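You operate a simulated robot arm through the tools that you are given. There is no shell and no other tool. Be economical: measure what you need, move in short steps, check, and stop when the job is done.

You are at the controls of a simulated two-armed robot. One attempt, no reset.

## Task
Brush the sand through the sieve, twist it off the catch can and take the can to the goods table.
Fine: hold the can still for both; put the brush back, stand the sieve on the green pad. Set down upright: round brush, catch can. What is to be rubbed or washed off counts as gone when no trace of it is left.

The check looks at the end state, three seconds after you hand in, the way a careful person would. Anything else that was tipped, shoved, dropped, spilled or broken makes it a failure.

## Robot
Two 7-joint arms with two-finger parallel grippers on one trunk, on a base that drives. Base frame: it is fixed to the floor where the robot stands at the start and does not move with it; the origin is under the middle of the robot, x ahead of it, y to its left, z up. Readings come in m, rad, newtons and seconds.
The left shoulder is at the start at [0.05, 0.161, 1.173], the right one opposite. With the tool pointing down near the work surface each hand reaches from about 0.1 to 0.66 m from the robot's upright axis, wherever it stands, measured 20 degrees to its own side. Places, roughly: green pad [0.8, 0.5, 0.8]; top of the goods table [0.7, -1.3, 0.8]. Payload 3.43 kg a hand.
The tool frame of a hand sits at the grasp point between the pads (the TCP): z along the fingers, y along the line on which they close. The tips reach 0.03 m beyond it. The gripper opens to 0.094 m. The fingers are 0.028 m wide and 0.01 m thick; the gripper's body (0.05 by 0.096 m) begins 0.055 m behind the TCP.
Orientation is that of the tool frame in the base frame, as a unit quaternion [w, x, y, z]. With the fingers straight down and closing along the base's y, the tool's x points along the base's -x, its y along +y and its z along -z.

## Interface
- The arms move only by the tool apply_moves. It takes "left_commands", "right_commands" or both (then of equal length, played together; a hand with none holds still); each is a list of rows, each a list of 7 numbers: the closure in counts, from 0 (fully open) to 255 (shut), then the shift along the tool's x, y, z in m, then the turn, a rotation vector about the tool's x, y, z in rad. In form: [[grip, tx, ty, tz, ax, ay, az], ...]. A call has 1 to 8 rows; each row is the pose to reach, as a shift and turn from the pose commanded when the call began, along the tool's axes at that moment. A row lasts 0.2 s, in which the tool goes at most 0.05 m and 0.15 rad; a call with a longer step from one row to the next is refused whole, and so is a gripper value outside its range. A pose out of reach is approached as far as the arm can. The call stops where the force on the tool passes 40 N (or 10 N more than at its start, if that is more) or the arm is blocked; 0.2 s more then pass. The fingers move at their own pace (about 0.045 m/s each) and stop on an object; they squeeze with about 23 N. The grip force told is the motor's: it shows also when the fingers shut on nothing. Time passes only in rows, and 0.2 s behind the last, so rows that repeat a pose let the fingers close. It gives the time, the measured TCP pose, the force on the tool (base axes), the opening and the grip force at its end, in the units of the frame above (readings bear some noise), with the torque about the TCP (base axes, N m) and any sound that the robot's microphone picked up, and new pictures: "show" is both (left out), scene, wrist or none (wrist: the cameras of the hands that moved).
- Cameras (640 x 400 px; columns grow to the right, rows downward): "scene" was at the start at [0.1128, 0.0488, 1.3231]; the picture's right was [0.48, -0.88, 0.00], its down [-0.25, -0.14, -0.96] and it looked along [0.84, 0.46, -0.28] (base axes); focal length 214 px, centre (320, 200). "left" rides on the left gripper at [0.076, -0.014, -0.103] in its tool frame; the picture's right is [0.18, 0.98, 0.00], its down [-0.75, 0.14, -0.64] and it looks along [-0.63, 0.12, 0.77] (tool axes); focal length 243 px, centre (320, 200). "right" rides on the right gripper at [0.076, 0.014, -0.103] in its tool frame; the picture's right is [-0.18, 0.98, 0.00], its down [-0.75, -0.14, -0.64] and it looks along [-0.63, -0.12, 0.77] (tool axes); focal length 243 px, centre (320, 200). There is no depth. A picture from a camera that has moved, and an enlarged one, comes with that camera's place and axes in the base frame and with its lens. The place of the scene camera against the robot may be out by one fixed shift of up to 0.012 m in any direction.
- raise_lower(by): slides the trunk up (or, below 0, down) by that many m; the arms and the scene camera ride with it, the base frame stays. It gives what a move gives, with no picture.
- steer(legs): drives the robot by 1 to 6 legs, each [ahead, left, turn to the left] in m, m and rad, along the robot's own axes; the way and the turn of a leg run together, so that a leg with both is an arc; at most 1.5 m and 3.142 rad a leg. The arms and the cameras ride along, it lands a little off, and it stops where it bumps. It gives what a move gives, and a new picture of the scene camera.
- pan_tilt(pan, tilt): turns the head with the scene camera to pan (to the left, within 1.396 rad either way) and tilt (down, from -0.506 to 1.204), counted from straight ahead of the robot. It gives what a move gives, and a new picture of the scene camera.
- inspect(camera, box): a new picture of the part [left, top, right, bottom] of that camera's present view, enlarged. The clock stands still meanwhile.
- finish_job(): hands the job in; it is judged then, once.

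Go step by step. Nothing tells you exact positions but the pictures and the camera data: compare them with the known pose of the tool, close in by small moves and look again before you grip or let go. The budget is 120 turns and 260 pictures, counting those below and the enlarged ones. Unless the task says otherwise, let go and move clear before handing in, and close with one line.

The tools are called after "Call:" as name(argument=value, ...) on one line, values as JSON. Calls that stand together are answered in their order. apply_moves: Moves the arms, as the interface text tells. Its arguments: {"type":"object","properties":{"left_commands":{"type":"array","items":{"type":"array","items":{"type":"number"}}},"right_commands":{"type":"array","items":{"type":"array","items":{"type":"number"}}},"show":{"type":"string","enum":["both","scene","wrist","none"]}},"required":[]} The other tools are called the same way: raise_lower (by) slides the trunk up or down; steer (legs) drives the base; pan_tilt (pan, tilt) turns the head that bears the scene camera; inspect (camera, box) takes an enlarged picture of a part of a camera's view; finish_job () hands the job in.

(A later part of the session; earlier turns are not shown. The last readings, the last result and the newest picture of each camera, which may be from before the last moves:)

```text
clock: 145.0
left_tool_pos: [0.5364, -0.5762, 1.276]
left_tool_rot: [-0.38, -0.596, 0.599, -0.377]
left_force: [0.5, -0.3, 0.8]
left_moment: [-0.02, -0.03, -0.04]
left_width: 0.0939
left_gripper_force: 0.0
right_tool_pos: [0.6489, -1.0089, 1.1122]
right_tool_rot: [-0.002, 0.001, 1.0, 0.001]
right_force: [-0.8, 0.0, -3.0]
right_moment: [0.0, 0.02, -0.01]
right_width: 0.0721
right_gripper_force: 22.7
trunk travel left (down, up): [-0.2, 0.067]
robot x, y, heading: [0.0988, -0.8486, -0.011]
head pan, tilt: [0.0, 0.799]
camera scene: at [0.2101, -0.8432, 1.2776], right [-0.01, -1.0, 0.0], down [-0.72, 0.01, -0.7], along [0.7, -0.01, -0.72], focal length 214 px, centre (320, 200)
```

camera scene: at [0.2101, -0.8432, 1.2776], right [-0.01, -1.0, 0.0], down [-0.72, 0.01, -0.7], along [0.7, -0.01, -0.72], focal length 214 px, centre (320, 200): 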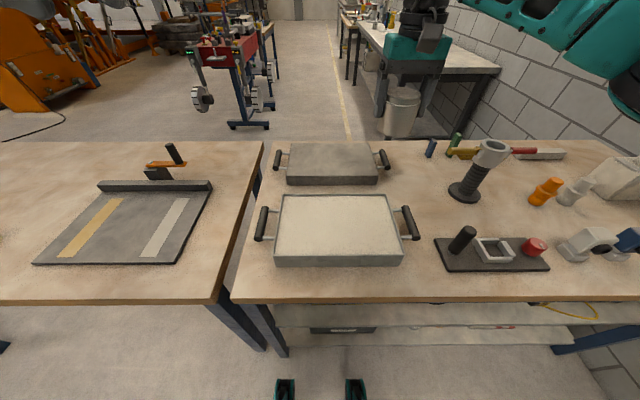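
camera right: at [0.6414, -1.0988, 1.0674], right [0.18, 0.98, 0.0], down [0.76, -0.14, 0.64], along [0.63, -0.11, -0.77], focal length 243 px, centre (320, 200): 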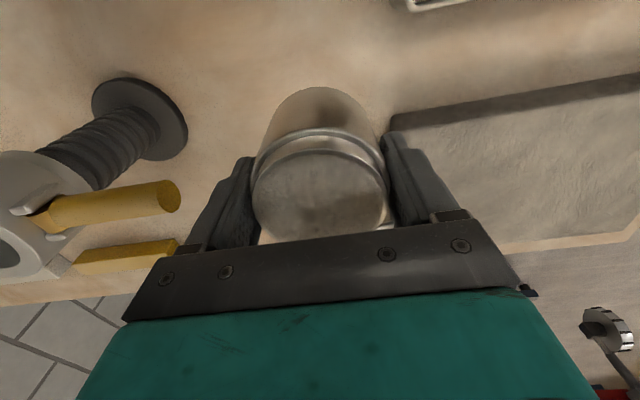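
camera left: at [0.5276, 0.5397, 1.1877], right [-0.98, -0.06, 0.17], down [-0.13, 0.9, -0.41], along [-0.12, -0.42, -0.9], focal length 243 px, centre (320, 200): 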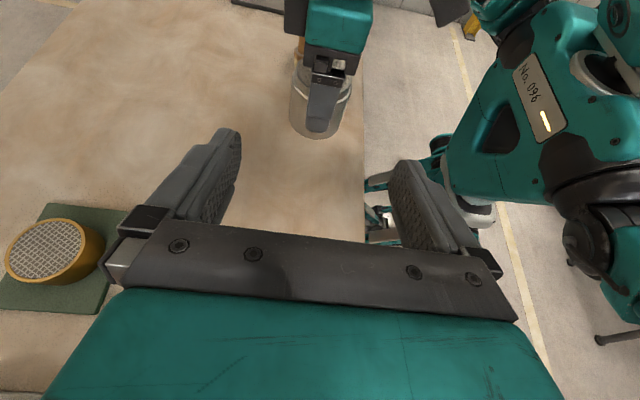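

The base is as close as it gets here. I'll reach to (0.70, −1.115) from this stance and check how the forearm passes the post.

Call:
apply_moves(right_commands=[[255, -0.02, -0.035, 0, 0, 0, 0], [255, -0.04, -0.07, 0, 0, 0, 0], [255, -0.052, -0.106, 0, 0, 0, 0], [255, -0.052, -0.106, 0.04, 0, 0, 0], [255, -0.052, -0.106, 0.08, 0, 0, 0], [255, -0.052, -0.106, 0.12, 0, 0, 0]])

Call:
inspect(camera="left", box=[160, 0, 420, 160])

```text
clock: 146.4
left_tool_pos: [0.5368, -0.576, 1.2765]
left_tool_rot: [-0.381, -0.596, 0.598, -0.377]
left_force: [-0.6, 0.0, -0.1]
left_moment: [-0.01, 0.0, -0.02]
left_width: 0.0941
left_gripper_force: 0.1
right_tool_pos: [0.7009, -1.1155, 0.9922]
right_tool_rot: [-0.004, 0.0, 1.0, 0.0]
right_force: [-1.3, 0.2, -2.4]
right_moment: [0.0, 0.03, 0.01]
right_width: 0.0723
right_gripper_force: 23.0
trunk travel left (down, up): [-0.2, 0.067]
robot x, y, heading: [0.0948, -0.8477, -0.007]
head pan, tilt: [0.0, 0.799]
camera scene: at [0.2105, -0.8433, 1.2776], right [-0.01, -1.0, 0.0], down [-0.72, 0.01, -0.7], along [0.7, 0.0, -0.72], focal length 214 px, centre (320, 200)
camera right: at [0.6255, -1.1013, 1.0966], right [0.18, 0.98, 0.0], down [0.76, -0.14, 0.64], along [0.63, -0.12, -0.77], focal length 243 px, centre (320, 200)
```

scene: 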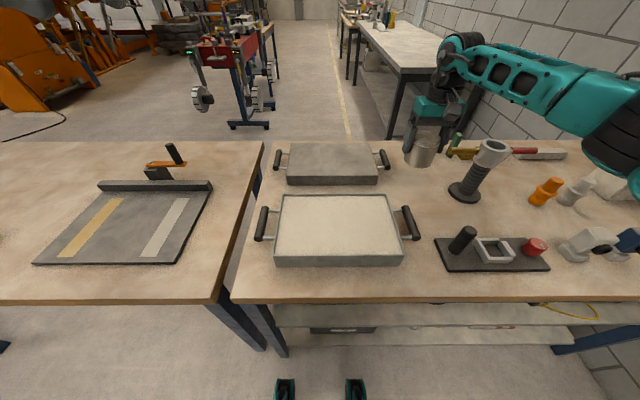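
right: 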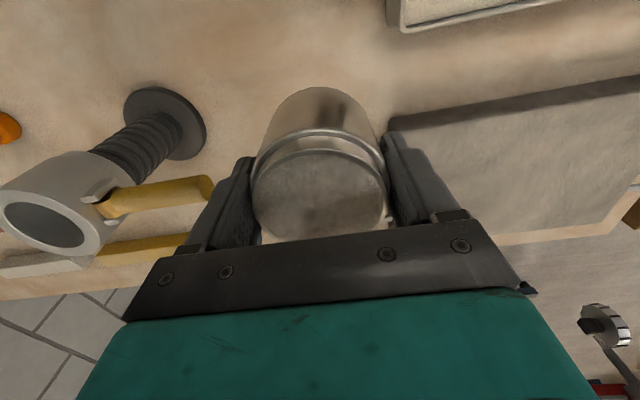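

```text
2.46 times, centred on (290, 80) of left
camera zoom: at [0.5499, -0.5156, 1.3873], right [-0.98, -0.07, 0.17], down [-0.14, 0.9, -0.41], along [-0.12, -0.42, -0.9], focal length 597 px, centre (394, 495)
```

zoom: 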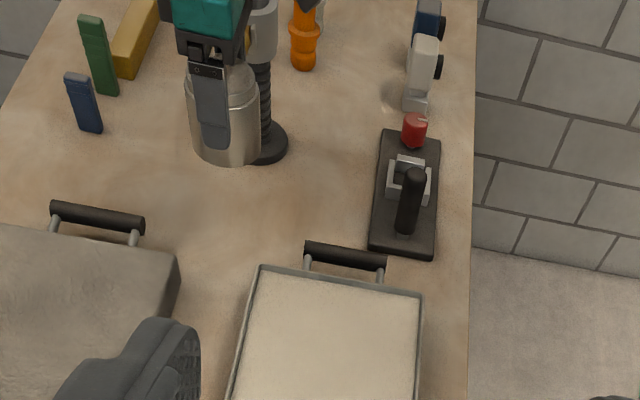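

The forearm would cross above the post with little room. The left arm's elbow points the other way, so a vertical left grip is safer. I'll lift out, turn the left hand to point down, and swap hands on the work table.

Call:
apply_moves(right_commands=[[255, 0, 0, -0.045, 0, 0, 0], [255, 0, 0.01, -0.09, 0, 0, 0], [255, 0.03, 0.04, -0.115, 0, 0, 0], [255, 0.055, 0.08, -0.13, 0, 0, 0], [255, 0.08, 0.12, -0.13, 0, 0, 0], [255, 0.105, 0.16, -0.13, 0, 0, 0], [255, 0.13, 0.2, -0.13, 0, 0, 0], [255, 0.155, 0.24, -0.13, 0, 0, 0]], left_commands=[[0, -0.01, 0.012, 0.005, 0, -0.142, 0], [0, -0.02, 0.024, 0.01, 0, -0.284, 0], [0, -0.03, 0.036, 0.015, 0, -0.426, 0], [0, -0.04, 0.048, 0.02, 0, -0.568, 0], [0, -0.05, 0.06, 0.025, 0, -0.71, 0], [0, -0.06, 0.072, 0.03, 0, -0.852, 0], [0, -0.07, 0.084, 0.035, 0, -0.994, 0], [0, -0.08, 0.096, 0.04, 0, -1.134, 0]], show="scene")

```text
clock: 148.2
left_tool_pos: [0.4384, -0.5779, 1.1867]
left_tool_rot: [0.001, -0.706, 0.709, 0.001]
left_force: [-2.2, -0.6, 0.4]
left_moment: [0.02, 0.01, -0.03]
left_width: 0.0943
left_gripper_force: 0.1
right_tool_pos: [0.5438, -0.8752, 1.125]
right_tool_rot: [-0.003, 0.001, 1.0, -0.001]
right_force: [0.5, 0.0, -3.1]
right_moment: [-0.01, -0.02, 0.0]
right_width: 0.0723
right_gripper_force: 22.8
trunk travel left (down, up): [-0.2, 0.067]
robot x, y, heading: [0.1001, -0.8441, 0.001]
head pan, tilt: [0.0, 0.799]
camera scene: at [0.2097, -0.8427, 1.2777], right [-0.01, -1.0, 0.0], down [-0.72, 0.0, -0.7], along [0.7, 0.0, -0.72], focal length 214 px, centre (320, 200)
```

scene: 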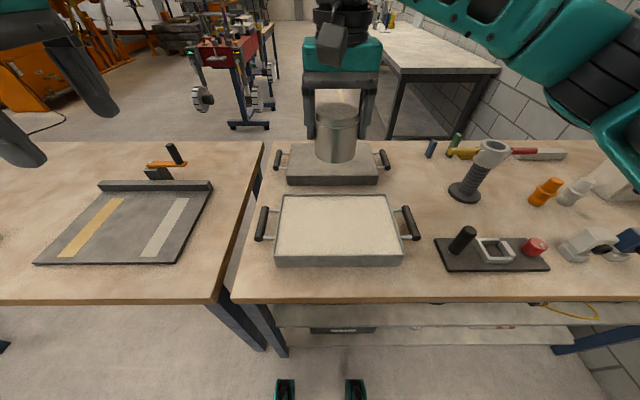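

Call:
steer(legs=[[-0.1, 0, 0], [0, 1.09, 0], [0.08, 0, 0]])

Call:
apply_moves(left_commands=[[0, 0, 0, 0, 0, 0, 0.145], [0, 0, 0, 0, 0, 0, 0.29], [0, 0, 0, 0, 0, 0, 0.435], [0, 0, 0, 0, 0, 0, 0.58], [0, 0, 0, 0, 0, 0, 0.725], [0, 0, 0, 0, 0, 0, 0.87], [0, 0, 0, 0, 0, 0, 1.015], [0, 0, 0, 0, 0, 0, 1.16]], show="none")

```text
clock: 159.4
left_tool_pos: [0.4115, 0.5102, 1.1857]
left_tool_rot: [0.0, 0.71, -0.704, -0.001]
left_force: [0.5, -0.4, -0.2]
left_moment: [0.02, 0.0, -0.01]
left_width: 0.0938
left_gripper_force: 0.0
right_tool_pos: [0.5225, 0.2144, 1.1244]
right_tool_rot: [-0.003, -0.007, 1.0, 0.0]
right_force: [0.2, 0.2, -2.5]
right_moment: [-0.03, 0.01, -0.01]
right_width: 0.072
right_gripper_force: 23.0
trunk travel left (down, up): [-0.2, 0.067]
robot x, y, heading: [0.0747, 0.2372, 0.011]
head pan, tilt: [0.0, 0.799]
camera scene: at [0.1874, 0.2429, 1.2775], right [0.01, -1.0, 0.0], down [-0.72, 0.0, -0.7], along [0.7, 0.0, -0.72], focal length 214 px, centre (320, 200)
```

scene: 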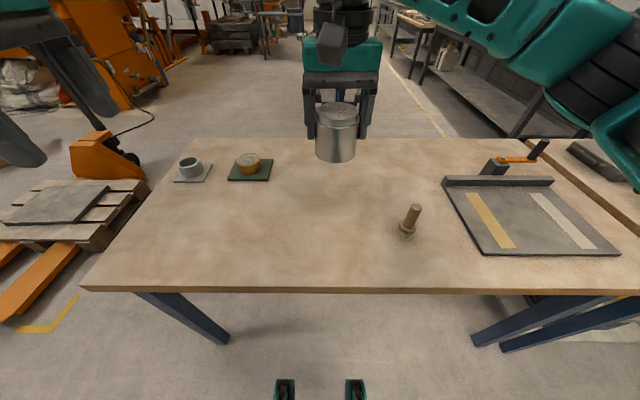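

```text
clock: 161.2
left_tool_pos: [0.4123, 0.5105, 1.1872]
left_tool_rot: [0.0, -0.207, 0.978, 0.002]
left_force: [-0.5, -1.2, -0.5]
left_moment: [0.0, 0.0, 0.01]
left_width: 0.0941
left_gripper_force: 0.0
right_tool_pos: [0.5214, 0.2144, 1.1245]
right_tool_rot: [-0.003, -0.007, 1.0, 0.0]
right_force: [-0.3, -1.1, -2.4]
right_moment: [-0.01, -0.04, 0.0]
right_width: 0.0719
right_gripper_force: 23.3
trunk travel left (down, up): [-0.2, 0.067]
robot x, y, heading: [0.0763, 0.237, 0.006]
head pan, tilt: [0.0, 0.799]
```

Call:
apply_moves(right_commands=[[255, 0, 0.02, 0.04, 0, 0, 0], [255, 0, 0.05, 0.075, 0, 0, 0], [255, 0, 0.05, 0.12, 0, 0, 0], [255, 0, 0.05, 0.165, 0, 0, 0], [255, 0, 0.05, 0.21, 0, 0, 0], [255, 0, 0.05, 0.24, 0, 0, 0], [255, 0, 0.05, 0.257, 0, 0, 0]], left_commands=[[0, 0, 0, 0, 0, 0, 0.137], [0, 0, 0, 0, 0, 0, 0.274], [0, 0, 0, 0, 0, 0, 0.411], [0, 0, 0, 0, 0, 0, 0.411], [0, 0, 0, 0, 0, 0, 0.411], [0, 0, 0, 0, 0, 0, 0.411], [0, 0, 0, 0, 0, 0, 0.411]], show="scene")

```text
clock: 162.8
left_tool_pos: [0.4125, 0.51, 1.1859]
left_tool_rot: [-0.001, -0.004, 1.0, 0.001]
left_force: [-0.4, -0.6, -0.1]
left_moment: [-0.01, 0.0, -0.04]
left_width: 0.0938
left_gripper_force: 0.1
right_tool_pos: [0.518, 0.2633, 0.8659]
right_tool_rot: [-0.004, -0.007, 1.0, -0.002]
right_force: [1.3, 0.1, -1.8]
right_moment: [-0.01, 0.01, 0.0]
right_width: 0.0719
right_gripper_force: 22.9
trunk travel left (down, up): [-0.2, 0.067]
robot x, y, heading: [0.0736, 0.2399, 0.001]
head pan, tilt: [0.0, 0.799]
camera scene: at [0.1866, 0.2429, 1.2776], right [0.01, -1.0, 0.0], down [-0.72, 0.0, -0.7], along [0.7, 0.0, -0.72], focal length 214 px, centre (320, 200)
```

scene: 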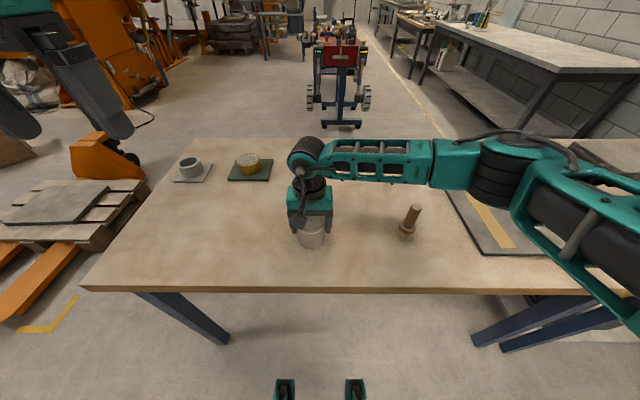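

Call:
apply_moves(right_commands=[[255, 0, 0, 0.004, 0, 0, 0], [255, 0, 0, 0.008, 0, 0, 0], [255, 0, 0, 0.0095, 0, 0, 0]], show="none")

```text
clock: 163.6
left_tool_pos: [0.4122, 0.5107, 1.1867]
left_tool_rot: [-0.001, -0.005, 1.0, 0.001]
left_force: [-0.9, -0.9, -0.3]
left_moment: [-0.01, 0.03, 0.01]
left_width: 0.0941
left_gripper_force: 0.0
right_tool_pos: [0.5184, 0.2632, 0.8577]
right_tool_rot: [-0.003, -0.007, 1.0, 0.0]
right_force: [-0.2, -0.6, -2.9]
right_moment: [-0.02, 0.02, -0.02]
right_width: 0.0722
right_gripper_force: 22.9
trunk travel left (down, up): [-0.2, 0.067]
robot x, y, heading: [0.0746, 0.2376, 0.007]
head pan, tilt: [0.0, 0.799]
```

Call:
apply_moves(right_commands=[[255, 0, 0, 0.002, 0, 0, 0], [255, 0, 0, 0.003, 0, 0, 0]], show="none")

```text
clock: 164.2
left_tool_pos: [0.4111, 0.5101, 1.1865]
left_tool_rot: [0.001, -0.004, 1.0, 0.001]
left_force: [0.2, -0.4, -0.7]
left_moment: [-0.01, -0.03, -0.02]
left_width: 0.094
left_gripper_force: 0.0
right_tool_pos: [0.5195, 0.2647, 0.8568]
right_tool_rot: [-0.002, -0.007, 1.0, 0.001]
right_force: [-1.2, -3.5, 9.1]
right_moment: [0.03, 0.24, 0.06]
right_width: 0.072
right_gripper_force: 23.6
trunk travel left (down, up): [-0.2, 0.067]
robot x, y, heading: [0.074, 0.2383, 0.006]
head pan, tilt: [0.0, 0.799]
```

The can touches the table. I'll release and take the right hand up and away to the right.

Call:
apply_moves(right_commands=[[255, 0, 0, -0.001, 0, 0, 0], [100, 0, 0, -0.001, 0, 0, 0], [0, 0, 0, -0.001, 0, 0, 0], [0, 0, 0, -0.001, 0, 0, 0], [0, 0, 0, -0.04, 0, 0, 0], [0, 0, 0, -0.085, 0, 0, 0], [0, 0, 0, -0.13, 0, 0, 0], [0, 0, 0, -0.17, 0, 0, 0]], show="none")

Call:
apply_moves(right_commands=[[0, 0.02, -0.04, -0.02, 0, 0, 0], [0, 0.04, -0.08, -0.04, 0, 0, 0], [0, 0.06, -0.12, -0.06, 0, 0, 0], [0, 0.08, -0.16, -0.08, 0, 0, 0], [0, 0.1, -0.2, -0.08, 0, 0, 0], [0, 0.12, -0.24, -0.08, 0, 0, 0], [0, 0.14, -0.28, -0.08, 0, 0, 0], [0, 0.14, -0.3, -0.08, 0, 0, 0]], left_commands=[[0, -0.014, -0.03, 0.02, 0, 0, 0], [0, -0.028, -0.06, 0.04, 0, 0, 0], [0, -0.042, -0.09, 0.06, 0, 0, 0], [0, -0.056, -0.12, 0.08, 0, 0, 0], [0, -0.07, -0.15, 0.1, 0, 0, 0], [0, -0.084, -0.18, 0.12, 0, 0, 0], [0, -0.098, -0.21, 0.14, 0, 0, 0], [0, -0.106, -0.245, 0.16, 0, 0, 0]], show="both")

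```text
clock: 166.0
left_tool_pos: [0.4111, 0.5108, 1.1871]
left_tool_rot: [0.0, -0.004, 1.0, 0.001]
left_force: [0.2, -0.6, -0.3]
left_moment: [0.02, 0.0, -0.03]
left_width: 0.094
left_gripper_force: 0.0
right_tool_pos: [0.5179, 0.2635, 1.0278]
right_tool_rot: [-0.003, -0.007, 1.0, 0.0]
right_force: [0.3, 0.6, -0.4]
right_moment: [0.01, 0.04, 0.02]
right_width: 0.0942
right_gripper_force: 0.1
trunk travel left (down, up): [-0.2, 0.067]
robot x, y, heading: [0.0766, 0.2422, 0.007]
head pan, tilt: [0.0, 0.799]
```

```text
clock: 167.8
left_tool_pos: [0.4855, 0.3497, 1.0403]
left_tool_rot: [0.001, -0.006, 1.0, -0.001]
left_force: [0.0, 0.4, 0.0]
left_moment: [-0.01, 0.0, 0.0]
left_width: 0.0941
left_gripper_force: 0.1
left hand out of reach, approached as far as the arm can: row 6, 7, 8
right_tool_pos: [0.3845, -0.0373, 1.1055]
right_tool_rot: [-0.003, -0.008, 1.0, 0.0]
right_force: [-0.4, 0.3, 0.2]
right_moment: [0.0, 0.0, 0.03]
right_width: 0.094
right_gripper_force: 0.1
trunk travel left (down, up): [-0.2, 0.067]
robot x, y, heading: [0.0714, 0.2443, 0.005]
head pan, tilt: [0.0, 0.799]
camera scene: at [0.1863, 0.243, 1.2776], right [0.01, -1.0, 0.0], down [-0.72, 0.0, -0.7], along [0.7, 0.0, -0.72], focal length 214 px, centre (320, 200)
camera right: at [0.309, -0.025, 1.2094], right [0.17, 0.99, 0.0], down [0.76, -0.13, 0.64], along [0.63, -0.11, -0.77], focal length 243 px, centre (320, 200)
camera left: at [0.4081, 0.3358, 1.1423], right [-0.19, 0.98, 0.0], down [0.75, 0.15, 0.64], along [0.63, 0.12, -0.77], focal length 243 px, centre (320, 200)
```

scene: 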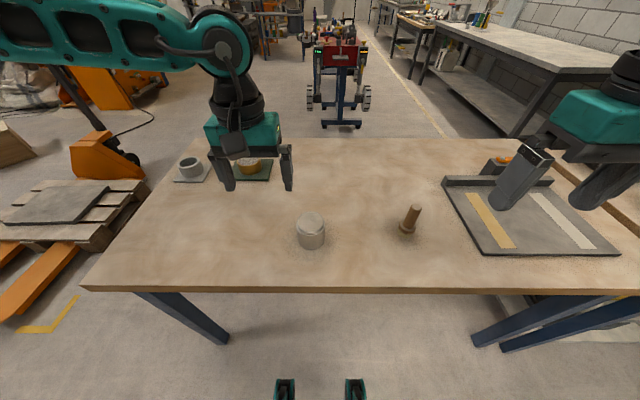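
right: 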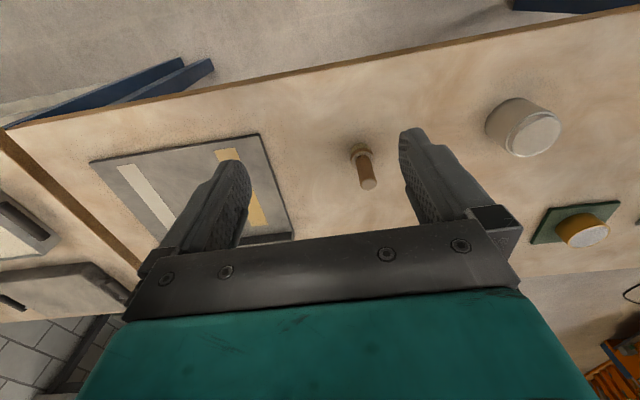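
left: 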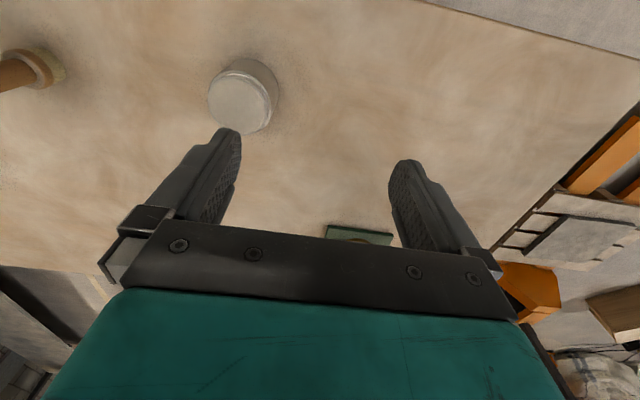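

The left hand can't come far enough right from here, so I'll shift the robot 0.15 m to the right.

Call:
steer(legs=[[0, -0.15, 0]])

Call:
apply_moves(left_commands=[[0, -0.015, 0.03, 0.01, 0, 0, 0], [0, -0.034, 0.062, 0.02, 0, 0, 0], [0, -0.034, 0.062, 0.02, 0, 0, 0]], show="wrist")

```text
clock: 169.7
left_tool_pos: [0.4868, 0.1989, 1.0405]
left_tool_rot: [0.0, -0.004, 1.0, 0.0]
left_force: [-0.5, -0.4, -0.4]
left_moment: [0.0, 0.0, 0.0]
left_width: 0.0939
left_gripper_force: 0.1
right_tool_pos: [0.3852, -0.1883, 1.105]
right_tool_rot: [-0.003, -0.006, 1.0, 0.0]
right_force: [0.1, -0.3, 0.0]
right_moment: [0.03, -0.01, -0.01]
right_width: 0.094
right_gripper_force: 0.1
trunk travel left (down, up): [-0.2, 0.067]
robot x, y, heading: [0.0766, 0.0877, 0.005]
head pan, tilt: [0.0, 0.799]
camera scene: at [0.1873, 0.0919, 1.2776], right [0.01, -1.0, 0.0], down [-0.72, 0.0, -0.7], along [0.7, 0.0, -0.72], focal length 214 px, centre (320, 200)
```

scene: 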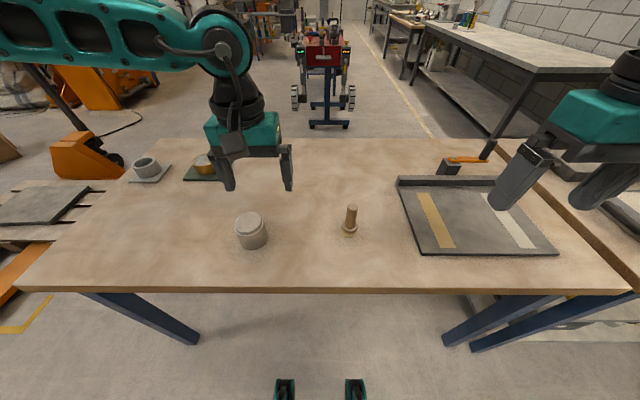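

```text
clock: 170.5
left_tool_pos: [0.5198, 0.2591, 1.019]
left_tool_rot: [0.001, -0.004, 1.0, 0.0]
left_force: [0.4, -0.2, 0.3]
left_moment: [-0.02, 0.03, 0.01]
left_width: 0.0942
left_gripper_force: 0.0
right_tool_pos: [0.3862, -0.1878, 1.1057]
right_tool_rot: [-0.003, -0.006, 1.0, 0.0]
right_force: [-0.7, -0.2, 0.0]
right_moment: [0.0, 0.04, -0.01]
right_width: 0.0936
right_gripper_force: 0.1
trunk travel left (down, up): [-0.2, 0.067]
robot x, y, heading: [0.0746, 0.0886, 0.008]
head pan, tilt: [0.0, 0.799]
camera left: at [0.4427, 0.2456, 1.1211], right [-0.19, 0.98, 0.0], down [0.75, 0.15, 0.64], along [0.63, 0.12, -0.77], focal length 243 px, centre (320, 200)
```

left: 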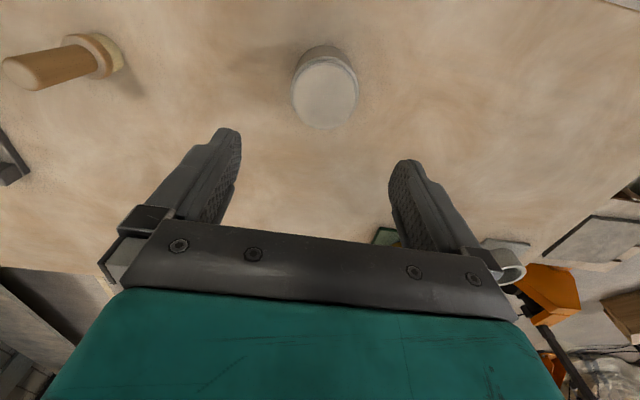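

Call:
apply_moves(left_commands=[[0, 0, 0.005, 0.03, 0, 0, 0], [0, 0, 0.005, 0.07, 0, 0, 0], [0, 0, 0.005, 0.09, 0, 0, 0]], show="wrist")

```text
clock: 171.3
left_tool_pos: [0.5201, 0.2654, 0.9297]
left_tool_rot: [0.0, -0.004, 1.0, 0.0]
left_force: [0.1, 0.1, 0.7]
left_moment: [0.04, 0.0, 0.02]
left_width: 0.0939
left_gripper_force: 0.0
right_tool_pos: [0.3858, -0.1884, 1.1055]
right_tool_rot: [-0.003, -0.006, 1.0, -0.001]
right_force: [0.0, -0.3, -0.7]
right_moment: [0.03, -0.01, -0.02]
right_width: 0.094
right_gripper_force: 0.2
trunk travel left (down, up): [-0.2, 0.067]
robot x, y, heading: [0.0782, 0.0893, 0.008]
head pan, tilt: [0.0, 0.799]
camera left: at [0.4431, 0.2516, 1.0311], right [-0.19, 0.98, 0.0], down [0.75, 0.15, 0.64], along [0.63, 0.12, -0.77], focal length 243 px, centre (320, 200)
```

left: 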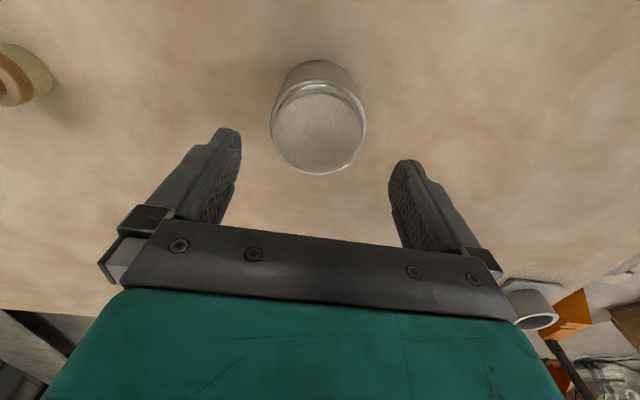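

Call:
apply_moves(left_commands=[[0, 0.002, 0, 0.03, 0, 0, 0], [0, 0.002, 0, 0.06, 0, 0, 0], [0, 0.002, 0, 0.073, 0, 0, 0], [80, 0.002, 0, 0.073, 0, 0, 0], [255, 0.002, 0, 0.073, 0, 0, 0], [255, 0.002, 0, 0.073, 0, 0, 0], [255, 0.002, 0, 0.073, 0, 0, 0]], show="wrist")

```text
clock: 172.3
left_tool_pos: [0.5064, 0.2804, 0.891]
left_tool_rot: [0.011, -0.002, 1.0, -0.011]
left_force: [-1.2, -6.5, 12.5]
left_moment: [-0.56, 0.02, -0.04]
left_width: 0.068
left_gripper_force: 2.9
left hand out of reach, approached as far as the arm can: row 1, 2, 3, 4
right_tool_pos: [0.3846, -0.1898, 1.1053]
right_tool_rot: [-0.002, -0.007, 1.0, 0.0]
right_force: [0.5, 0.1, 0.4]
right_moment: [0.0, 0.0, -0.01]
right_width: 0.0938
right_gripper_force: 0.1
trunk travel left (down, up): [-0.2, 0.067]
robot x, y, heading: [0.0762, 0.0856, 0.009]
head pan, tilt: [0.0, 0.799]
stopped in row 4 (left hand): the force on the tool passed its limit at 43 N (the readings are from after the stop); the commanded pose is now the measured one
camera left: at [0.4273, 0.2677, 0.9914], right [-0.19, 0.98, -0.03], down [0.74, 0.16, 0.65], along [0.65, 0.1, -0.76], focal length 243 px, centre (320, 200)
```

left: 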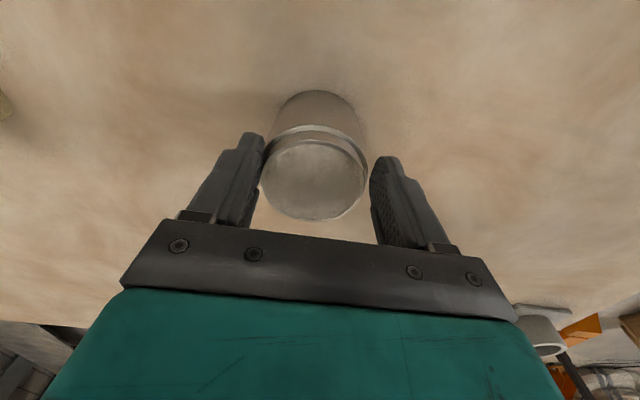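

The arm hit a reach limit and drifted sideways onto the can's shoulder. I'll open and lift straight up at once, then check the can.

Call:
apply_moves(left_commands=[[0, 0, 0, -0.01, 0, 0, 0], [0, 0, 0, -0.03, 0, 0, 0], [0, 0, 0, -0.07, 0, 0, 0], [0, 0, 0, -0.11, 0, 0, 0], [0, 0, 0, -0.15, 0, 0, 0], [0, 0, 0, -0.19, 0, 0, 0]], show="both")

Call:
inspect(camera="scene", box=[180, 180, 320, 280])

```text
clock: 173.7
left_tool_pos: [0.5027, 0.2841, 1.0792]
left_tool_rot: [0.009, -0.002, 1.0, -0.007]
left_force: [-0.2, -0.3, 0.0]
left_moment: [-0.02, -0.03, 0.02]
left_width: 0.0941
left_gripper_force: 0.1
right_tool_pos: [0.3853, -0.1885, 1.1062]
right_tool_rot: [-0.003, -0.007, 1.0, 0.001]
right_force: [0.3, 0.5, -0.4]
right_moment: [0.0, 0.01, 0.03]
right_width: 0.0937
right_gripper_force: 0.1
trunk travel left (down, up): [-0.2, 0.067]
robot x, y, heading: [0.0758, 0.0883, 0.007]
head pan, tilt: [0.0, 0.799]
camera scene: at [0.187, 0.0918, 1.2776], right [0.0, -1.0, 0.0], down [-0.72, 0.0, -0.7], along [0.7, 0.0, -0.72], focal length 214 px, centre (320, 200)
camera left: at [0.4244, 0.2711, 1.1798], right [-0.19, 0.98, -0.02], down [0.74, 0.15, 0.65], along [0.64, 0.11, -0.76], focal length 243 px, centre (320, 200)
```

scene: 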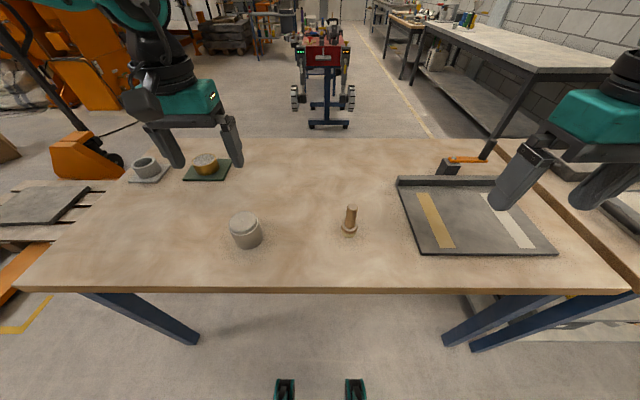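
left: 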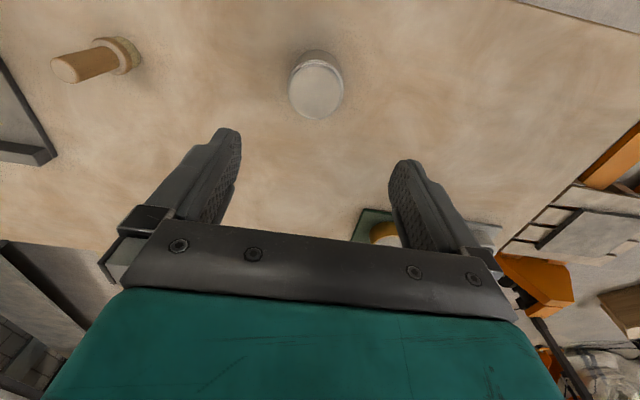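

```text
4.00 times, centred on (250, 230) of scene
camera zoom: at [0.187, 0.0918, 1.2776], right [0.0, -1.0, 0.0], down [-0.72, 0.0, -0.7], along [0.7, 0.0, -0.72], focal length 858 px, centre (600, 80)
```

zoom: 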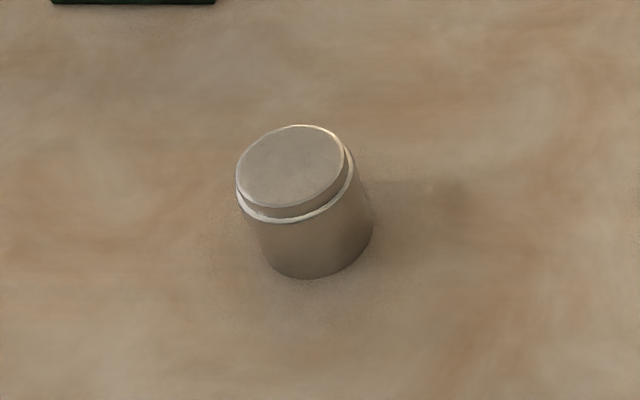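

The can is upright, shifted about 1.5 cm left. I'll lower the trunk 0.13 m so the left arm reaches down more easily.

Call:
raise_lower(by=-0.13)

Call:
inspect(camera="left", box=[0, 0, 640, 400])

```text
clock: 175.3
left_tool_pos: [0.5017, 0.2845, 0.9476]
left_tool_rot: [0.008, -0.002, 1.0, -0.009]
left_force: [0.4, 0.3, 1.3]
left_moment: [-0.02, 0.02, 0.02]
left_width: 0.0941
left_gripper_force: 0.0
right_tool_pos: [0.3861, -0.1888, 0.9765]
right_tool_rot: [-0.003, -0.006, 1.0, 0.0]
right_force: [-0.9, 0.6, -1.0]
right_moment: [-0.02, -0.02, 0.01]
right_width: 0.0943
right_gripper_force: 0.1
trunk travel left (down, up): [-0.07, 0.197]
robot x, y, heading: [0.0792, 0.0861, 0.009]
head pan, tilt: [0.0, 0.799]
```

```text
1.00 times, centred on (320, 200) of left (not enlarged: the box is as wide or as high as the picture)
camera zoom: at [0.4247, 0.2712, 1.0492], right [-0.19, 0.98, -0.02], down [0.74, 0.15, 0.65], along [0.64, 0.11, -0.76], focal length 243 px, centre (320, 200)
```

zoom: 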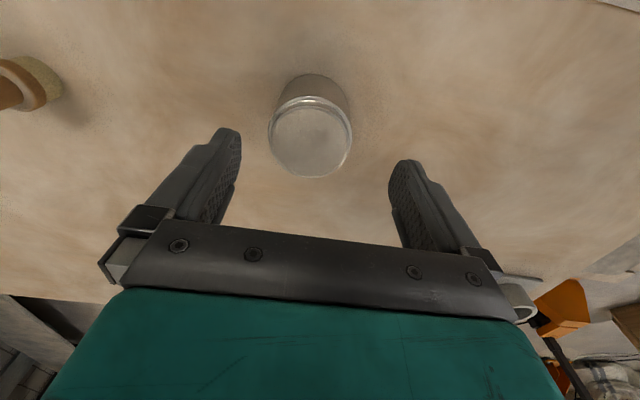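

I'll correct the small tilt and the offset, then lower partway.

Call:
apply_moves(left_commands=[[0, -0.008, -0.008, 0, -0.018, 0.016, 0.004], [0, -0.008, -0.008, 0.02, -0.018, 0.016, 0.004], [0, -0.008, -0.008, 0.03, -0.018, 0.016, 0.004]], show="wrist")

```text
clock: 176.1
left_tool_pos: [0.5127, 0.274, 0.9175]
left_tool_rot: [0.0, 0.0, 1.0, 0.001]
left_force: [0.1, 0.3, -0.6]
left_moment: [-0.01, 0.01, -0.02]
left_width: 0.0938
left_gripper_force: 0.0
right_tool_pos: [0.3849, -0.1891, 0.9746]
right_tool_rot: [-0.003, -0.006, 1.0, 0.0]
right_force: [0.2, -0.4, 0.0]
right_moment: [0.0, 0.02, 0.02]
right_width: 0.0939
right_gripper_force: 0.0
trunk travel left (down, up): [-0.07, 0.197]
robot x, y, heading: [0.0774, 0.0852, 0.003]
head pan, tilt: [0.0, 0.799]
camera left: at [0.4353, 0.261, 1.0194], right [-0.18, 0.98, 0.0], down [0.75, 0.14, 0.64], along [0.63, 0.12, -0.77], focal length 243 px, centre (320, 200)
```

left: 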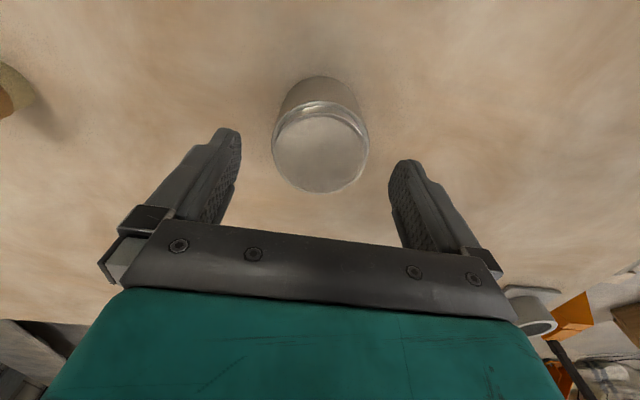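

Call:
apply_moves(left_commands=[[0, 0, 0, 0.01, 0, 0, 0], [0, 0, 0, 0.02, 0, 0, 0]], show="none")

```text
clock: 176.7
left_tool_pos: [0.512, 0.2748, 0.8974]
left_tool_rot: [0.001, 0.0, 1.0, 0.002]
left_force: [-0.2, 0.3, 0.4]
left_moment: [-0.02, -0.03, 0.01]
left_width: 0.0938
left_gripper_force: 0.1
right_tool_pos: [0.3854, -0.1883, 0.975]
right_tool_rot: [-0.003, -0.007, 1.0, 0.0]
right_force: [-0.9, 0.6, 0.6]
right_moment: [-0.01, -0.06, -0.02]
right_width: 0.094
right_gripper_force: 0.1
trunk travel left (down, up): [-0.07, 0.197]
robot x, y, heading: [0.0753, 0.0873, 0.008]
head pan, tilt: [0.0, 0.799]
```

Call:
apply_moves(left_commands=[[0, 0, 0, 0.02, 0, 0, 0], [0, 0, 0, 0.041, 0, 0, 0]], show="none")

```text
clock: 177.3
left_tool_pos: [0.5129, 0.2736, 0.8565]
left_tool_rot: [0.0, -0.001, 1.0, 0.001]
left_force: [-0.4, 0.1, -0.4]
left_moment: [0.01, 0.01, 0.02]
left_width: 0.0941
left_gripper_force: 0.1
right_tool_pos: [0.3859, -0.1886, 0.9754]
right_tool_rot: [-0.003, -0.006, 1.0, 0.0]
right_force: [-0.6, 0.2, -0.5]
right_moment: [-0.01, -0.04, -0.02]
right_width: 0.094
right_gripper_force: 0.0
trunk travel left (down, up): [-0.07, 0.197]
robot x, y, heading: [0.0753, 0.0877, 0.006]
head pan, tilt: [0.0, 0.799]
```

Reached cleanly. I'll close on the can and lift a little.

Call:
apply_moves(left_commands=[[80, 0, 0, 0, 0, 0, 0], [255, 0, 0, 0, 0, 0, 0], [255, 0, 0, 0, 0, 0, 0], [255, 0, 0, 0, 0, 0, 0], [255, 0, 0, -0.02, 0, 0, 0], [255, 0, 0, -0.05, 0, 0, 0]], show="wrist")

```text
clock: 178.7
left_tool_pos: [0.5114, 0.273, 0.9071]
left_tool_rot: [-0.001, 0.001, 1.0, 0.002]
left_force: [0.2, -0.2, -2.5]
left_moment: [0.02, -0.01, 0.01]
left_width: 0.0746
left_gripper_force: 22.7
right_tool_pos: [0.3844, -0.1877, 0.975]
right_tool_rot: [-0.003, -0.007, 1.0, 0.0]
right_force: [-0.4, 0.0, 0.0]
right_moment: [0.01, 0.0, -0.02]
right_width: 0.094
right_gripper_force: 0.1
trunk travel left (down, up): [-0.07, 0.197]
robot x, y, heading: [0.0746, 0.0899, 0.002]
head pan, tilt: [0.0, 0.799]
camera left: at [0.4351, 0.2597, 1.0086], right [-0.18, 0.98, 0.0], down [0.75, 0.14, 0.64], along [0.63, 0.12, -0.77], focal length 243 px, centre (320, 200)
```

left: 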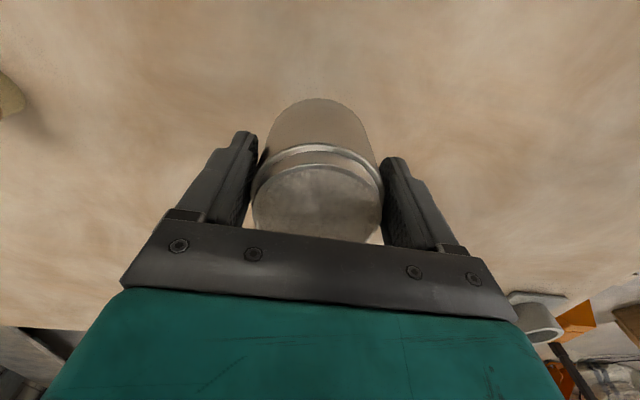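

The left hand now holds the can from above. I'll lift and tuck, then drive to the goods table so the target lies on the left arm's side.

Call:
apply_moves(left_commands=[[255, 0.01, 0, -0.03, 0, 0, 0], [255, 0.02, 0, -0.06, 0, 0, 0], [255, 0.03, 0.01, -0.09, 0, 0, 0], [255, 0.04, 0.02, -0.12, 0, 0, 0], [255, 0.04, 0.03, -0.15, 0, 0, 0]], right_commands=[[0, 0.01, 0, -0.03, 0, 0, 0], [0, 0.025, 0, -0.06, 0, 0, 0], [0, 0.04, 0.01, -0.09, 0, 0, 0], [0, 0.055, 0.02, -0.12, 0, 0, 0], [0, 0.07, 0.02, -0.15, 0, 0, 0]], show="none")

Call:
raise_lower(by=0.07)

Call:
steer(legs=[[-0.13, 0, 0], [0, -1.46, 0]])

```text
clock: 179.9
left_tool_pos: [0.4731, 0.3054, 1.0579]
left_tool_rot: [0.0, -0.001, 1.0, 0.0]
left_force: [0.3, 0.1, -1.7]
left_moment: [0.0, -0.02, -0.01]
left_width: 0.0746
left_gripper_force: 23.0
right_tool_pos: [0.3152, -0.1698, 1.1259]
right_tool_rot: [-0.003, -0.005, 1.0, 0.0]
right_force: [-0.8, -0.8, -0.2]
right_moment: [0.0, 0.01, 0.0]
right_width: 0.094
right_gripper_force: 0.0
trunk travel left (down, up): [-0.07, 0.197]
robot x, y, heading: [0.0763, 0.0881, 0.007]
head pan, tilt: [0.0, 0.799]
```

```text
clock: 181.0
left_tool_pos: [0.4733, 0.3054, 1.1252]
left_tool_rot: [-0.001, 0.0, 1.0, 0.002]
left_force: [0.0, 0.5, -3.5]
left_moment: [0.02, -0.05, -0.02]
left_width: 0.0745
left_gripper_force: 23.4
right_tool_pos: [0.3155, -0.1682, 1.1965]
right_tool_rot: [-0.003, -0.006, 1.0, -0.001]
right_force: [1.1, -0.4, 0.5]
right_moment: [0.0, -0.01, -0.02]
right_width: 0.0941
right_gripper_force: 0.1
trunk travel left (down, up): [-0.14, 0.127]
robot x, y, heading: [0.0785, 0.0862, 0.005]
head pan, tilt: [0.0, 0.799]
```

```text
clock: 194.8
left_tool_pos: [0.3477, -1.1465, 1.1262]
left_tool_rot: [-0.001, 0.0, 1.0, 0.002]
left_force: [0.0, -0.4, -3.0]
left_moment: [-0.02, 0.01, 0.04]
left_width: 0.0746
left_gripper_force: 22.7
right_tool_pos: [0.1901, -1.6223, 1.195]
right_tool_rot: [-0.003, -0.005, 1.0, 0.0]
right_force: [0.5, 1.7, -0.2]
right_moment: [0.02, 0.04, -0.02]
right_width: 0.094
right_gripper_force: 0.0
trunk travel left (down, up): [-0.14, 0.127]
robot x, y, heading: [-0.0504, -1.3646, 0.002]
head pan, tilt: [0.0, 0.799]
camera scene: at [0.0617, -1.3603, 1.2176], right [0.0, -1.0, 0.0], down [-0.72, 0.0, -0.7], along [0.7, 0.0, -0.72], focal length 214 px, centre (320, 200)
```

scene: 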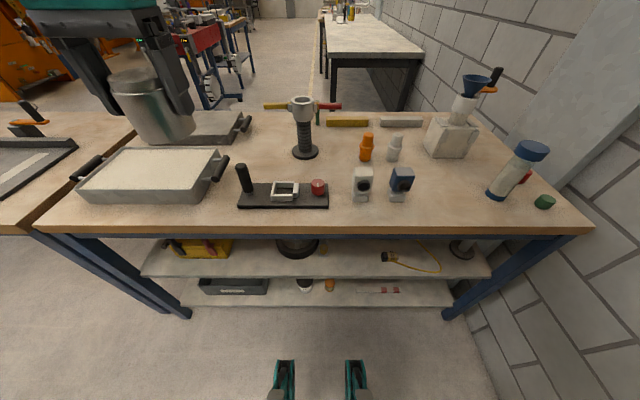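

The goods table hasn't shifted. I'll drive ahead 0.13 m and reach out over the spot (0.70, −1.118).

Call:
steer(legs=[[0.13, -0.02, 0]])

Call:
apply_moves(left_commands=[[255, -0.03, 0.006, 0, 0, 0, 0], [255, -0.07, 0.012, 0, 0, 0, 0], [255, -0.11, 0.02, 0, 0, 0, 0], [255, -0.15, 0.03, 0, 0, 0, 0], [255, -0.19, 0.04, 0.01, 0, 0, 0], [255, -0.222, 0.049, 0.02, 0, 0, 0]], show="both")

```text
clock: 196.0
left_tool_pos: [0.4762, -1.1668, 1.1256]
left_tool_rot: [-0.001, 0.001, 1.0, 0.002]
left_force: [0.3, -0.3, -2.4]
left_moment: [0.01, 0.05, 0.03]
left_width: 0.0744
left_gripper_force: 23.3
right_tool_pos: [0.3169, -1.6421, 1.1958]
right_tool_rot: [-0.003, -0.005, 1.0, 0.0]
right_force: [-0.4, -0.8, 0.0]
right_moment: [-0.03, 0.04, -0.03]
right_width: 0.0939
right_gripper_force: 0.1
trunk travel left (down, up): [-0.14, 0.127]
robot x, y, heading: [0.0788, -1.3897, 0.002]
head pan, tilt: [0.0, 0.799]
camera scene: at [0.1903, -1.3799, 1.2175], right [0.0, -1.0, 0.0], down [-0.72, 0.0, -0.7], along [0.7, 0.0, -0.72], focal length 214 px, centre (320, 200)
```

scene: 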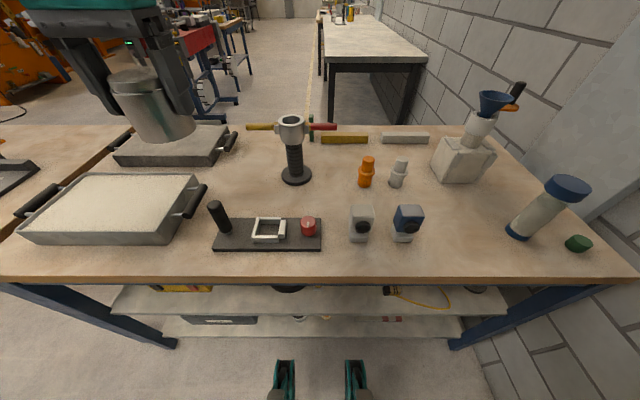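

```text
clock: 197.4
left_tool_pos: [0.641, -1.1015, 1.0933]
left_tool_rot: [0.0, 0.001, 1.0, 0.0]
left_force: [-0.4, -0.2, -3.3]
left_moment: [-0.05, 0.03, 0.02]
left_width: 0.0746
left_gripper_force: 23.1
left hand out of reach, approached as far as the arm can: row 4, 5, 6
right_tool_pos: [0.3179, -1.6404, 1.1957]
right_tool_rot: [-0.002, -0.006, 1.0, 0.0]
right_force: [-0.4, 0.6, 0.5]
right_moment: [0.01, 0.01, 0.02]
right_width: 0.0938
right_gripper_force: 0.0
trunk travel left (down, up): [-0.14, 0.127]
robot x, y, heading: [0.0779, -1.381, -0.001]
head pan, tilt: [0.0, 0.799]
camera scene: at [0.1898, -1.3795, 1.2176], right [0.0, -1.0, 0.0], down [-0.72, 0.0, -0.7], along [0.7, 0.0, -0.72], focal length 214 px, centre (320, 200)
camera left: at [0.5639, -1.1155, 1.1957], right [-0.18, 0.98, 0.0], down [0.75, 0.14, 0.64], along [0.63, 0.12, -0.77], focal length 243 px, centre (320, 200)
```

scene: 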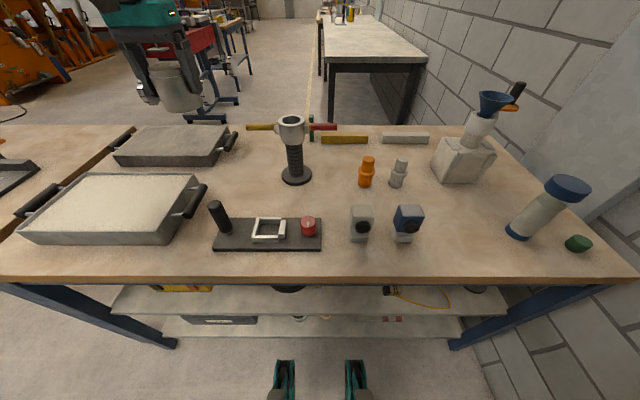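
left: 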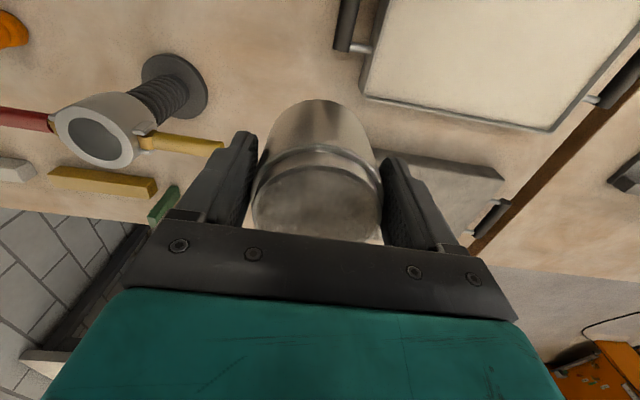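

Reach will improve lower down. I'll descend to about 0.98 and extend.

Call:
apply_moves(left_commands=[[255, 0, 0, 0.04, 0, 0, 0], [255, 0, -0.004, 0.08, 0, 0, 0], [255, 0, -0.008, 0.115, 0, 0, 0], [255, -0.02, -0.012, 0.115, 0, 0, 0], [255, -0.04, -0.015, 0.115, 0, 0, 0], [255, -0.06, -0.015, 0.115, 0, 0, 0]], show="both")

```text
clock: 198.8
left_tool_pos: [0.6481, -1.1005, 0.9826]
left_tool_rot: [0.0, 0.001, 1.0, 0.001]
left_force: [0.0, 0.1, -2.7]
left_moment: [0.01, 0.0, 0.01]
left_width: 0.0747
left_gripper_force: 23.3
left hand out of reach, approached as far as the arm can: row 4, 5, 6
right_tool_pos: [0.3177, -1.6418, 1.1953]
right_tool_rot: [-0.002, -0.006, 1.0, 0.0]
right_force: [0.4, 0.0, -0.6]
right_moment: [0.0, -0.02, 0.04]
right_width: 0.0943
right_gripper_force: 0.0
trunk travel left (down, up): [-0.14, 0.127]
robot x, y, heading: [0.0798, -1.3852, 0.006]
head pan, tilt: [0.0, 0.799]
camera scene: at [0.1896, -1.3798, 1.2176], right [0.0, -1.0, 0.0], down [-0.72, 0.0, -0.7], along [0.7, 0.0, -0.72], focal length 214 px, centre (320, 200)
camera left: at [0.5713, -1.1142, 1.0837], right [-0.18, 0.98, 0.0], down [0.75, 0.14, 0.64], along [0.63, 0.12, -0.77], focal length 243 px, centre (320, 200)
```

scene: 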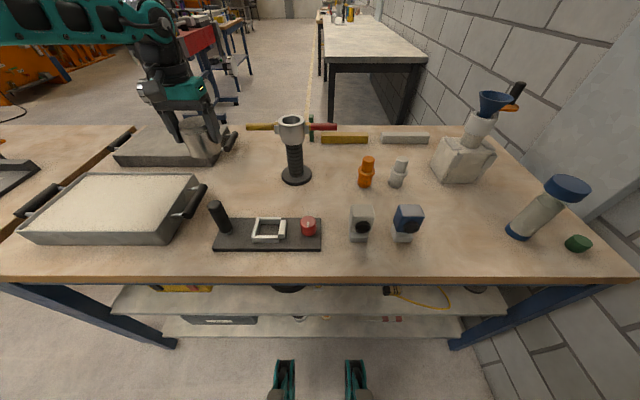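
left: 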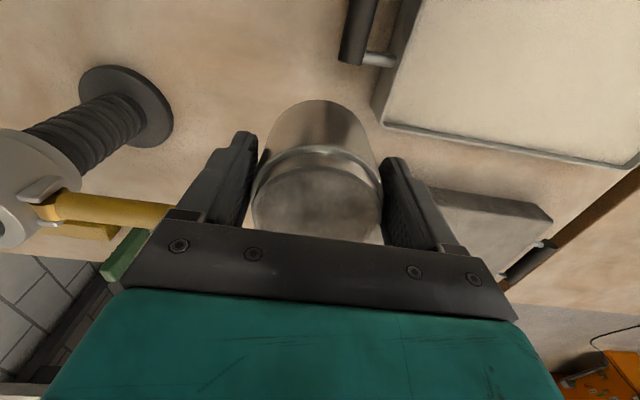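

Nearly there. Moving the base 6 cm left and 1.5 cm forward will give the missing reach.

Call:
steer(legs=[[0, 0.07, 0], [0.015, 0, 0]])

Call:
apply_moves(left_commands=[[255, -0.01, -0.03, 0, 0, 0, 0], [255, -0.02, -0.06, 0, 0, 0, 0], [255, -0.03, -0.08, 0, 0, 0, 0], [255, -0.03, -0.091, 0, 0, 0, 0]], show="wrist")

```text
clock: 200.5
left_tool_pos: [0.6625, -1.0277, 0.982]
left_tool_rot: [0.0, 0.0, 1.0, 0.0]
left_force: [-0.1, 0.6, -3.4]
left_moment: [-0.01, 0.07, 0.02]
left_width: 0.0747
left_gripper_force: 22.7
right_tool_pos: [0.3315, -1.5699, 1.1947]
right_tool_rot: [-0.004, -0.006, 1.0, 0.001]
right_force: [0.1, -0.3, 0.5]
right_moment: [-0.02, 0.0, -0.02]
right_width: 0.0942
right_gripper_force: 0.1
trunk travel left (down, up): [-0.14, 0.127]
robot x, y, heading: [0.0926, -1.3118, 0.007]
head pan, tilt: [0.0, 0.799]
camera scene: at [0.2049, -1.3087, 1.2175], right [0.0, -1.0, 0.0], down [-0.72, 0.0, -0.7], along [0.7, 0.0, -0.72], focal length 214 px, centre (320, 200)
```

scene: 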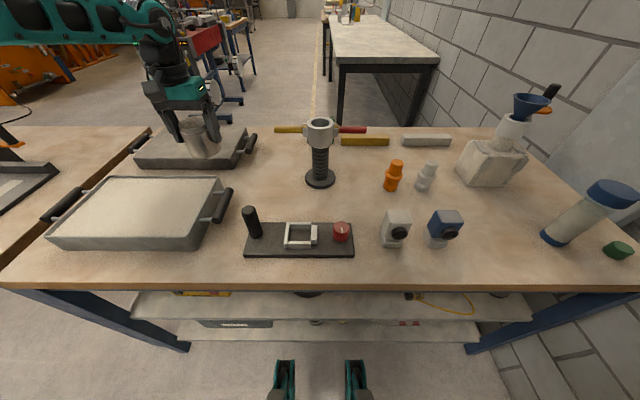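

```text
clock: 201.5
left_tool_pos: [0.6393, -1.0807, 0.9878]
left_tool_rot: [0.0, 0.0, 1.0, 0.001]
left_force: [0.0, 0.2, -3.5]
left_moment: [-0.04, 0.0, 0.03]
left_width: 0.0746
left_gripper_force: 22.9
left hand out of reach, approached as far as the arm can: row 1, 2, 3, 4
right_tool_pos: [0.3316, -1.5709, 1.1958]
right_tool_rot: [-0.003, -0.006, 1.0, 0.0]
right_force: [-0.6, -0.1, 0.1]
right_moment: [0.04, 0.02, -0.03]
right_width: 0.0942
right_gripper_force: 0.0
trunk travel left (down, up): [-0.14, 0.127]
robot x, y, heading: [0.0936, -1.3146, 0.005]
head pan, tilt: [0.0, 0.799]
camera left: at [0.563, -1.0935, 1.0898], right [-0.18, 0.98, 0.0], down [0.75, 0.14, 0.64], along [0.63, 0.12, -0.77], focal length 243 px, centre (320, 200)
```

left: 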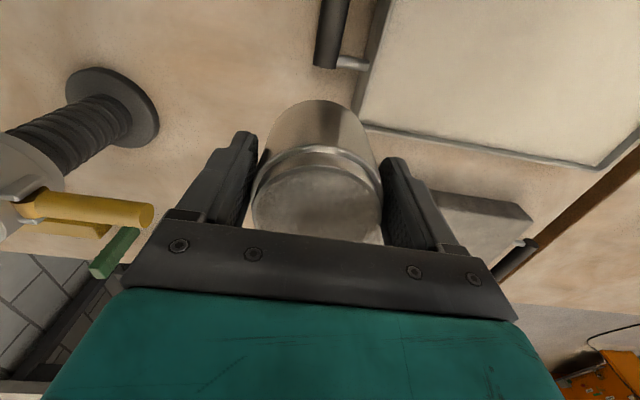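

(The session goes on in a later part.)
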